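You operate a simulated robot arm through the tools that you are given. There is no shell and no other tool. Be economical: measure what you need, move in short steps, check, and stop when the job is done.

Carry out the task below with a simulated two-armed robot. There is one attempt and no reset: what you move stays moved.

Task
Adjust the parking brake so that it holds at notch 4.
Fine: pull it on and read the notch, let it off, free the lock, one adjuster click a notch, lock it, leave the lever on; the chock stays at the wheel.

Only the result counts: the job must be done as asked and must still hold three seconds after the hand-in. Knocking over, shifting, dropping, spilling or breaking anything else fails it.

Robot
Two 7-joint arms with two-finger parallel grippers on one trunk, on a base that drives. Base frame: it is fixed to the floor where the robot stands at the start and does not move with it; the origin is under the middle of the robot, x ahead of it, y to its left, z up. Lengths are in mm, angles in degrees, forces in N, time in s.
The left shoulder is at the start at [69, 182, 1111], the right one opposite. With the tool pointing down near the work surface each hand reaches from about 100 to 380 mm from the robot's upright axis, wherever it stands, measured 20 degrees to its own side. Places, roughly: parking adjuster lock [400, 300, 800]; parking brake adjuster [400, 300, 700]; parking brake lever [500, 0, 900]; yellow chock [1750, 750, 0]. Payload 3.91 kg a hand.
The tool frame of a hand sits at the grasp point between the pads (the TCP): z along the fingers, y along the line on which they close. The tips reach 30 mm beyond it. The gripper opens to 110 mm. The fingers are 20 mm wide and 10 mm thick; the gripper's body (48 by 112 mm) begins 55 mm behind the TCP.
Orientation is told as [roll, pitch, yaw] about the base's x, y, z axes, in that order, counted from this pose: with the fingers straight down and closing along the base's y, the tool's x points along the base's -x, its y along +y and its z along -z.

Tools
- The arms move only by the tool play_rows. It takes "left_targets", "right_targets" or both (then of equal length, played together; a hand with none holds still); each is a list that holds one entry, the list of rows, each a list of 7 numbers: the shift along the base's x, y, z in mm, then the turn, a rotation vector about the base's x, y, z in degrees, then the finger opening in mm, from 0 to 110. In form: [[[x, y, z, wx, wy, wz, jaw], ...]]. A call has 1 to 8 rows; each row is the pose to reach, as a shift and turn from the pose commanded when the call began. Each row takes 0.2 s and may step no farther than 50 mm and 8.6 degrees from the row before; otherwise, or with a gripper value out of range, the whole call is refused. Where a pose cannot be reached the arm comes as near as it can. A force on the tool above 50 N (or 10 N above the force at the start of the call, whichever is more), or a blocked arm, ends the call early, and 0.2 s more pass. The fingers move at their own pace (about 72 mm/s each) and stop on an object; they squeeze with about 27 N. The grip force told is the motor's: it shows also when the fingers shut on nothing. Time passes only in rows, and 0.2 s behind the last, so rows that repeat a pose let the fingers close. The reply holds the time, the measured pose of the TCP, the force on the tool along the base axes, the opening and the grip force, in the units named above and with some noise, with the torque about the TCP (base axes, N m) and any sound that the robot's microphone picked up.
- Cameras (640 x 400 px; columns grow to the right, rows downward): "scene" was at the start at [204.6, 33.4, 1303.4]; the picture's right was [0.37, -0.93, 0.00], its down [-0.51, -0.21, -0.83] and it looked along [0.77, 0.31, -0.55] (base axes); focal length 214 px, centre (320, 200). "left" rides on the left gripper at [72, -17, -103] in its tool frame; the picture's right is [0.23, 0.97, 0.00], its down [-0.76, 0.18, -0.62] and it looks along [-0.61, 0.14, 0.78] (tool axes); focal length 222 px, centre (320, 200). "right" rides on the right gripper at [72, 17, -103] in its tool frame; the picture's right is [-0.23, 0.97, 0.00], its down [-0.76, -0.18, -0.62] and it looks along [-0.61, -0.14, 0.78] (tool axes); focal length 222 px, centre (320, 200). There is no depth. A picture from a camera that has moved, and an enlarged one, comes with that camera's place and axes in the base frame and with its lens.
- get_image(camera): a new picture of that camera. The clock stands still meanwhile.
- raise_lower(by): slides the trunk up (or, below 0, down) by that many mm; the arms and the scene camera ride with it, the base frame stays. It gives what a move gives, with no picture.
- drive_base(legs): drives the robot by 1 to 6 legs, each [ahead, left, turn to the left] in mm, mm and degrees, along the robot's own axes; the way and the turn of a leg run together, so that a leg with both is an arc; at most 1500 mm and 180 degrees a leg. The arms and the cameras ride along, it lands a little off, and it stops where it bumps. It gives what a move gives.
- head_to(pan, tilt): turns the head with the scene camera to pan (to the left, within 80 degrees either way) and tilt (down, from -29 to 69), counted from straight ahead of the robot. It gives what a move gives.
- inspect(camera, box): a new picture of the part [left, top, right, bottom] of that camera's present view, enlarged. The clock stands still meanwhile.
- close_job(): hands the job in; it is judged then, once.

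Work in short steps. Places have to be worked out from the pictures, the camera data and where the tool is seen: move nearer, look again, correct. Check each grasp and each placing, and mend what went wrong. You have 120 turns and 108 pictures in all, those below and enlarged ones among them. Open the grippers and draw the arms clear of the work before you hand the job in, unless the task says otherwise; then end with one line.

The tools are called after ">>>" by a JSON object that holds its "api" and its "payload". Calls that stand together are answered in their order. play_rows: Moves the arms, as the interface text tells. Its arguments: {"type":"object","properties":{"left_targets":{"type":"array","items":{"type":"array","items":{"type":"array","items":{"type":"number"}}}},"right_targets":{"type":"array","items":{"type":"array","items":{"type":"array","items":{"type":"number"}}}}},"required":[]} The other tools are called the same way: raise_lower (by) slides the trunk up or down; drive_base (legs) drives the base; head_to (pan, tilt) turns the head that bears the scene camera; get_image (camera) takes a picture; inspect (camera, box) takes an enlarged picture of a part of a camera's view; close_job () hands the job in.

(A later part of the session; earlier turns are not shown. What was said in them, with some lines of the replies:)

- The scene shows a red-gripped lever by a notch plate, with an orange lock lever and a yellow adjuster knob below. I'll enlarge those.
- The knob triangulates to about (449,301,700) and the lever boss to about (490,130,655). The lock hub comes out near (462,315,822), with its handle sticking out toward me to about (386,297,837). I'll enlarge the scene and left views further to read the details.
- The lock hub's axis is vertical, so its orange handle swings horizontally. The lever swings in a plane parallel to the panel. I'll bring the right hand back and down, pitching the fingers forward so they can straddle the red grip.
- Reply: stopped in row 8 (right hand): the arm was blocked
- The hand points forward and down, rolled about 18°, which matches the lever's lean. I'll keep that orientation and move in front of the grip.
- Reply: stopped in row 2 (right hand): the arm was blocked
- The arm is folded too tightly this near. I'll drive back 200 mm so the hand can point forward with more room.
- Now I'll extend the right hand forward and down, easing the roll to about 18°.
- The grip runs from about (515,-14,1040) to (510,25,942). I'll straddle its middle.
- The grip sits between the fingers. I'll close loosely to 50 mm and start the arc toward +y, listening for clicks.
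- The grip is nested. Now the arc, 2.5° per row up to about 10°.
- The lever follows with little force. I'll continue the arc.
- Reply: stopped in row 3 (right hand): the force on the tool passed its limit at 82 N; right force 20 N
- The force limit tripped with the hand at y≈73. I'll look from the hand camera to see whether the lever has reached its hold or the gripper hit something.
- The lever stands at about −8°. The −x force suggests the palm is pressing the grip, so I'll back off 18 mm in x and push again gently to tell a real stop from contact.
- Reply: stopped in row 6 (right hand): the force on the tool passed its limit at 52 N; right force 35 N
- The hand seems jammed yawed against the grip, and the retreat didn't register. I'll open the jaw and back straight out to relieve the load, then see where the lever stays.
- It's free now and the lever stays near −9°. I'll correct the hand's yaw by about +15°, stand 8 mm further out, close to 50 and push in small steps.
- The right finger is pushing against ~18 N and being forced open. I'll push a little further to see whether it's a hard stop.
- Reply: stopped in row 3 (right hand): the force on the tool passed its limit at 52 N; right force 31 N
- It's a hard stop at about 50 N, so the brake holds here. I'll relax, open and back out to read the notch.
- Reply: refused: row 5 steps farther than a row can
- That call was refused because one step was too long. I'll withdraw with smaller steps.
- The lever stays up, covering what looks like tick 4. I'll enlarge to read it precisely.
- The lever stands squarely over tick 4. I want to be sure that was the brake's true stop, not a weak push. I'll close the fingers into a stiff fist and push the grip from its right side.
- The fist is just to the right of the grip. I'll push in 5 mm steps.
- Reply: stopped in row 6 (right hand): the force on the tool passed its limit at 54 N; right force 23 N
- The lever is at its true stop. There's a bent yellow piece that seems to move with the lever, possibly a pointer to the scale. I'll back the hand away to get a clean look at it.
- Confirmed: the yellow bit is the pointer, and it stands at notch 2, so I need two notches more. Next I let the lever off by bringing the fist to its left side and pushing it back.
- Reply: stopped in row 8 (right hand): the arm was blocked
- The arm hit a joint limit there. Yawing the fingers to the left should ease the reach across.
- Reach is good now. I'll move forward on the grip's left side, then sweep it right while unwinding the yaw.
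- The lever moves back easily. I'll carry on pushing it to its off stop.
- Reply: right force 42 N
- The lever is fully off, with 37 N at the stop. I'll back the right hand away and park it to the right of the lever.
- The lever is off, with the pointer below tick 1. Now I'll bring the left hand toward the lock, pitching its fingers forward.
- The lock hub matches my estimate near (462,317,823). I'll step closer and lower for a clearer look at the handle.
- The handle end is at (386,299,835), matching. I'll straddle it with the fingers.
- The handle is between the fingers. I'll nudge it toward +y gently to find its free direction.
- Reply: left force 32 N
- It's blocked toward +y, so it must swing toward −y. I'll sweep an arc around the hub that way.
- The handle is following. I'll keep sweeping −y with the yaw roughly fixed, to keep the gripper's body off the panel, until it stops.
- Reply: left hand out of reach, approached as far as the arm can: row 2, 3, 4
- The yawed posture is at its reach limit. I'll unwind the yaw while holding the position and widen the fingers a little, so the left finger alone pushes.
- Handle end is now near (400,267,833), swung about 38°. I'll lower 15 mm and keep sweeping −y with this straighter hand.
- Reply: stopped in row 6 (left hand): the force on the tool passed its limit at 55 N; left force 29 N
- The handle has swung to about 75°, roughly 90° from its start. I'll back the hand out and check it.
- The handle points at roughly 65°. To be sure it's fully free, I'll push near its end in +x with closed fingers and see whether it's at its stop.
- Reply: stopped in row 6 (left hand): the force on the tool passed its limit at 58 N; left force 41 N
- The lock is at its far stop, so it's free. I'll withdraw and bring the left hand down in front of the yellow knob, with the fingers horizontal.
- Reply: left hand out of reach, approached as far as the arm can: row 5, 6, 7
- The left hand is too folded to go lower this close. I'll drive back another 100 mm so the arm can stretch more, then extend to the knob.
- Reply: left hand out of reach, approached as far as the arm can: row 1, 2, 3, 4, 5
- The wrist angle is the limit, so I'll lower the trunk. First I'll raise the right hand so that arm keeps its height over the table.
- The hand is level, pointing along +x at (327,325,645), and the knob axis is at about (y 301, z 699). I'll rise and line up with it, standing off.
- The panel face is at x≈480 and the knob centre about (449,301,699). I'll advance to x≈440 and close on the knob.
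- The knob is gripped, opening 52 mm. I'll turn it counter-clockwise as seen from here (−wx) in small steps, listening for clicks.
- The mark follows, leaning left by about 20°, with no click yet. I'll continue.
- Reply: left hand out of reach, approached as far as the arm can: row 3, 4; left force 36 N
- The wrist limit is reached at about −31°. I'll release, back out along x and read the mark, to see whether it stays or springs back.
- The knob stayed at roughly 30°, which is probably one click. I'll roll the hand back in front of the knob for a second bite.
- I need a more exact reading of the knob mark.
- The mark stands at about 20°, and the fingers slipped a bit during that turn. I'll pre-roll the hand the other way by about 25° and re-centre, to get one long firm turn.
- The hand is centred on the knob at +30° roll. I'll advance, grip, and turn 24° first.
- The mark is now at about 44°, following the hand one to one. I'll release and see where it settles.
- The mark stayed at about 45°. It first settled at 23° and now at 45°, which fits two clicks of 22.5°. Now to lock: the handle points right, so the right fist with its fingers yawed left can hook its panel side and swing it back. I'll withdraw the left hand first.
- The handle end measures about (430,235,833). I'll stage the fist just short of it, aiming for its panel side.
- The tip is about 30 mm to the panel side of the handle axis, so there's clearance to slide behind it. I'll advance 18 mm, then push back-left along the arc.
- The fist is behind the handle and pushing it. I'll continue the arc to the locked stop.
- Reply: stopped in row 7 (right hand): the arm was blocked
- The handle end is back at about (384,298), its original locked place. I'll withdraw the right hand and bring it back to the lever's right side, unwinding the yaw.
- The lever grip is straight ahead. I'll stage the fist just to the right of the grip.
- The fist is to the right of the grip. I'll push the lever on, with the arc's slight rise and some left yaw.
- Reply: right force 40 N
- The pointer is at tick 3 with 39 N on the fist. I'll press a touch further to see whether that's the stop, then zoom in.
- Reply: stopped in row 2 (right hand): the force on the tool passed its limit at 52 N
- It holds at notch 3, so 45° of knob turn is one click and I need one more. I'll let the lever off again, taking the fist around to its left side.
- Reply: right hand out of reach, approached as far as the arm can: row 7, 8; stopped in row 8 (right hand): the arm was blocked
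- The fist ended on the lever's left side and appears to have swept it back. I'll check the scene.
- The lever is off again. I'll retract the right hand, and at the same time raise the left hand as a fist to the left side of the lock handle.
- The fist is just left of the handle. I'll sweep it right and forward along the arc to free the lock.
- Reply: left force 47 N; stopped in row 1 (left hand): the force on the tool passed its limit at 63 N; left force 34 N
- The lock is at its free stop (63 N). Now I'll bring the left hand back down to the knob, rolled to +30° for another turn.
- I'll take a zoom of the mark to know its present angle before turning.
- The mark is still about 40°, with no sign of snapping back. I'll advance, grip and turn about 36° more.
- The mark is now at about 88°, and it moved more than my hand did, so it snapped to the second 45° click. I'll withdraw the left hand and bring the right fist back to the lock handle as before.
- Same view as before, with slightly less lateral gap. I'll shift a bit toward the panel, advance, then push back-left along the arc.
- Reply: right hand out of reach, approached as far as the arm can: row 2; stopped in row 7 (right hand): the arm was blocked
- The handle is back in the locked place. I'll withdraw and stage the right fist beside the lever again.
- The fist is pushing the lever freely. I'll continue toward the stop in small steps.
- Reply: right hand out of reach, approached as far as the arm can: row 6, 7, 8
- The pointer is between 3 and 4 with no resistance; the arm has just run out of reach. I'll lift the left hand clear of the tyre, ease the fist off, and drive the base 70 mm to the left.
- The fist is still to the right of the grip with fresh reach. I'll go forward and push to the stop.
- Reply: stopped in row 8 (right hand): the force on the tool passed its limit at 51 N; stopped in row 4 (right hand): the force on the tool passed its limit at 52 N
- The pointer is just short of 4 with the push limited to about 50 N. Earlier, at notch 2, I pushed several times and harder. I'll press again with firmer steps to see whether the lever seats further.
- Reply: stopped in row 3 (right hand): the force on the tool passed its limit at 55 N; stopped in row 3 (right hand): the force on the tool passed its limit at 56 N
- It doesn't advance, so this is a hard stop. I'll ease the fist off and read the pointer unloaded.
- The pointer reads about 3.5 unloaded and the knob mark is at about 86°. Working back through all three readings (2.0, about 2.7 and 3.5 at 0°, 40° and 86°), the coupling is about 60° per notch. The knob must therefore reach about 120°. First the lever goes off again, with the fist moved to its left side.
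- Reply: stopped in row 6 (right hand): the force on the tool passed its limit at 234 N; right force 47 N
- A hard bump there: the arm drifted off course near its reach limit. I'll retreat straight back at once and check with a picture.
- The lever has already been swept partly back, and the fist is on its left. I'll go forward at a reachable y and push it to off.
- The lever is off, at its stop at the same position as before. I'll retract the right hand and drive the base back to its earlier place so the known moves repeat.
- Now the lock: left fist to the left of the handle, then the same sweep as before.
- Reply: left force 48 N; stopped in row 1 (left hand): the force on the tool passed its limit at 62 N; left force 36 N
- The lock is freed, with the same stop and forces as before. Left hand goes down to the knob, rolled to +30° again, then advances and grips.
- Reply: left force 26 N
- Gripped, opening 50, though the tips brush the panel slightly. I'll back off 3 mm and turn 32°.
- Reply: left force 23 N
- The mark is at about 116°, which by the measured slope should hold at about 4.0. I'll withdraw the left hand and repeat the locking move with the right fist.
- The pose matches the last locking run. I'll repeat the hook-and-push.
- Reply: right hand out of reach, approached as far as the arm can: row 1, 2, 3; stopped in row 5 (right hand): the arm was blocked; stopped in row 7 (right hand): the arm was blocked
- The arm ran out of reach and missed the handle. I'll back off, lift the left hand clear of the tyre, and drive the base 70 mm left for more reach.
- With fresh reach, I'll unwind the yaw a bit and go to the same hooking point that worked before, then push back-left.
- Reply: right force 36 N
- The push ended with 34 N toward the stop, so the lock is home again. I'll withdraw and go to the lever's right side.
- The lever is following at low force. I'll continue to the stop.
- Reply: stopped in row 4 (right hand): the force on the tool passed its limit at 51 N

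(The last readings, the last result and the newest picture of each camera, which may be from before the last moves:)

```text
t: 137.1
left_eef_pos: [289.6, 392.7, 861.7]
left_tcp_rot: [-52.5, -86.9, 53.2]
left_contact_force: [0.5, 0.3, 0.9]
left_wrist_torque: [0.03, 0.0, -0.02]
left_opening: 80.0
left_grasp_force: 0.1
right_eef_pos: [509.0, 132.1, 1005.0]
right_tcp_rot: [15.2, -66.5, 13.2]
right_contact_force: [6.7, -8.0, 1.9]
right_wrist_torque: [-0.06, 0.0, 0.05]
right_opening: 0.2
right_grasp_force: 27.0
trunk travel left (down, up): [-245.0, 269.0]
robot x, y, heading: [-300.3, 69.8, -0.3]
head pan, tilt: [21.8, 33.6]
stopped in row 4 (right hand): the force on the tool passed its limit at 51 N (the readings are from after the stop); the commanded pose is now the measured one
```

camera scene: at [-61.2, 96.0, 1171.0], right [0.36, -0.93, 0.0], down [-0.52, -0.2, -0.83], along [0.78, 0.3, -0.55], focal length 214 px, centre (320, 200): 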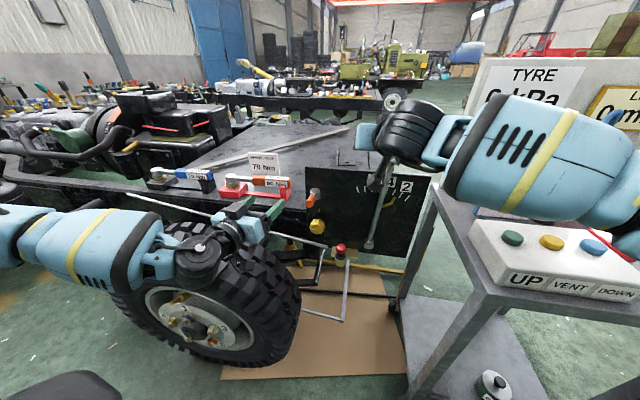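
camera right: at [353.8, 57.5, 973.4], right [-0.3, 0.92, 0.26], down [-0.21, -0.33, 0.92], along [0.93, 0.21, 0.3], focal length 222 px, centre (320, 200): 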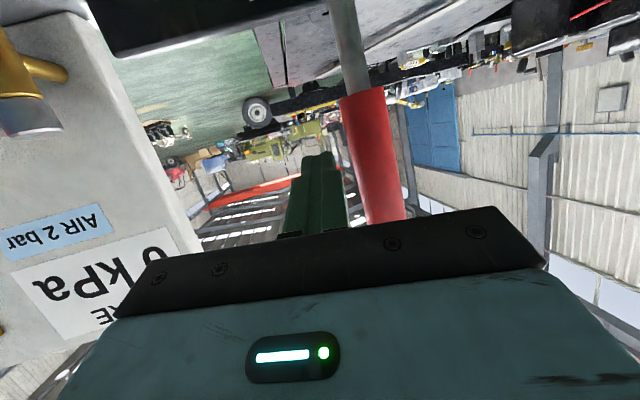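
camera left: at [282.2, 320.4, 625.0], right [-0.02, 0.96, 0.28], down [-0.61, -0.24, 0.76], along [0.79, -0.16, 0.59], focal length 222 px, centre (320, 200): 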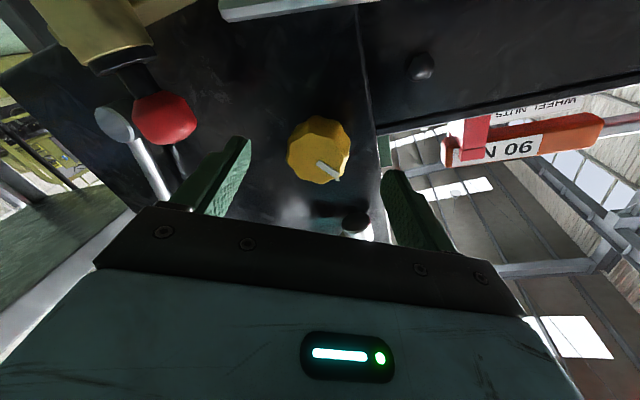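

The stop is now at y≈132, against the predicted 130 for notch 4. I'll back the fist well clear and take the last picture of the scale.

>>> {"api": "play_rows", "payload": {"right_targets": [[[-5, -12, 0, 0, 0, 0, 0], [-40, -18, 3, 0, 0, 0, 0], [-80, -25, 6, 0, 0, 0, 0], [-110, -60, 12, 0, 0, -4, 0], [-125, -100, 18, 0, 0, -8, 0], [-135, -140, 25, 0, 0, -12, 0], [-145, -180, 30, 0, 0, -14, 0], [-155, -220, 35, 0, 0, -14, 0]]]}}

>>> {"api": "inspect", "payload": {"camera": "scene", "box": [290, 155, 420, 240]}}

```text
t: 138.9
left_eef_pos: [290.1, 392.2, 861.5]
left_tcp_rot: [-52.1, -87.1, 53.0]
left_contact_force: [-0.7, -1.0, -0.1]
left_wrist_torque: [0.02, 0.01, 0.03]
left_opening: 79.9
left_grasp_force: 0.0
right_eef_pos: [352.0, -89.2, 1040.1]
right_tcp_rot: [15.5, -66.5, -0.6]
right_contact_force: [0.2, -0.5, -0.4]
right_wrist_torque: [-0.01, 0.01, 0.02]
right_opening: 0.0
right_grasp_force: 26.7
trunk travel left (down, up): [-245.0, 269.0]
robot x, y, heading: [-303.6, 70.5, -0.2]
head pan, tilt: [21.8, 33.6]
```

```text
4.71 times, centred on (355, 198) of scene
camera zoom: at [-62.9, 101.6, 1170.9], right [0.37, -0.93, 0.0], down [-0.51, -0.2, -0.83], along [0.77, 0.31, -0.55], focal length 1009 px, centre (155, 212)
```

zoom: 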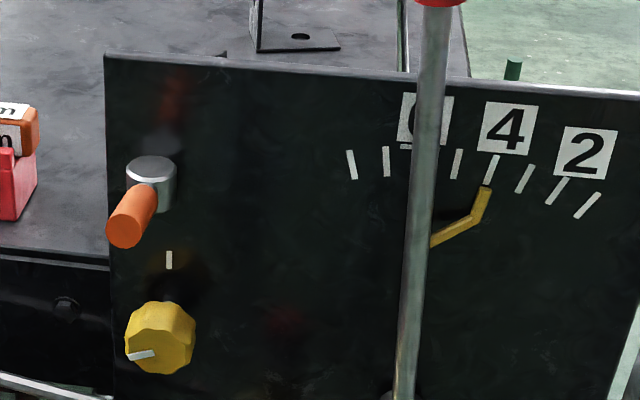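

The pointer stands on tick 4, the lock handle is in its locked place and the lever is on. I'll open the right gripper, pull both arms back and hand in.

>>> {"api": "play_rows", "payload": {"left_targets": [[[-15, 0, 5, 0, 0, 0, 90], [-30, 0, 10, 0, 0, 0, 100], [-40, 0, 15, 0, 0, 0, 110]]], "right_targets": [[[-15, 0, 5, 0, 0, 0, 40], [-30, 0, 10, 0, 0, 0, 80], [-40, 0, 15, 0, 0, 0, 110]]]}}

>>> {"api": "close_job", "payload": {}}

```text
t: 139.7
left_eef_pos: [248.6, 393.4, 876.6]
left_tcp_rot: [-51.9, -86.8, 53.0]
left_contact_force: [1.1, 0.0, 0.3]
left_wrist_torque: [0.04, -0.01, -0.03]
left_opening: 109.9
left_grasp_force: 0.0
right_eef_pos: [311.5, -84.4, 1054.8]
right_tcp_rot: [15.6, -66.5, -0.6]
right_contact_force: [0.1, 0.6, -0.1]
right_wrist_torque: [0.01, 0.03, -0.02]
right_opening: 107.4
right_grasp_force: 0.1
trunk travel left (down, up): [-245.0, 269.0]
robot x, y, heading: [-306.7, 67.9, 0.1]
head pan, tilt: [21.8, 33.6]
```

```text
The job is handed in.
```

The parking brake now holds at notch 4: the last picture shows the pointer on tick 4 with the lever left on, the lock handle back in its locked position, and I never went near the chock; the adjuster gave no audible clicks, so I set it by the pointer, and one sweep of the lever hit about 234 N with no damage visible afterwards.
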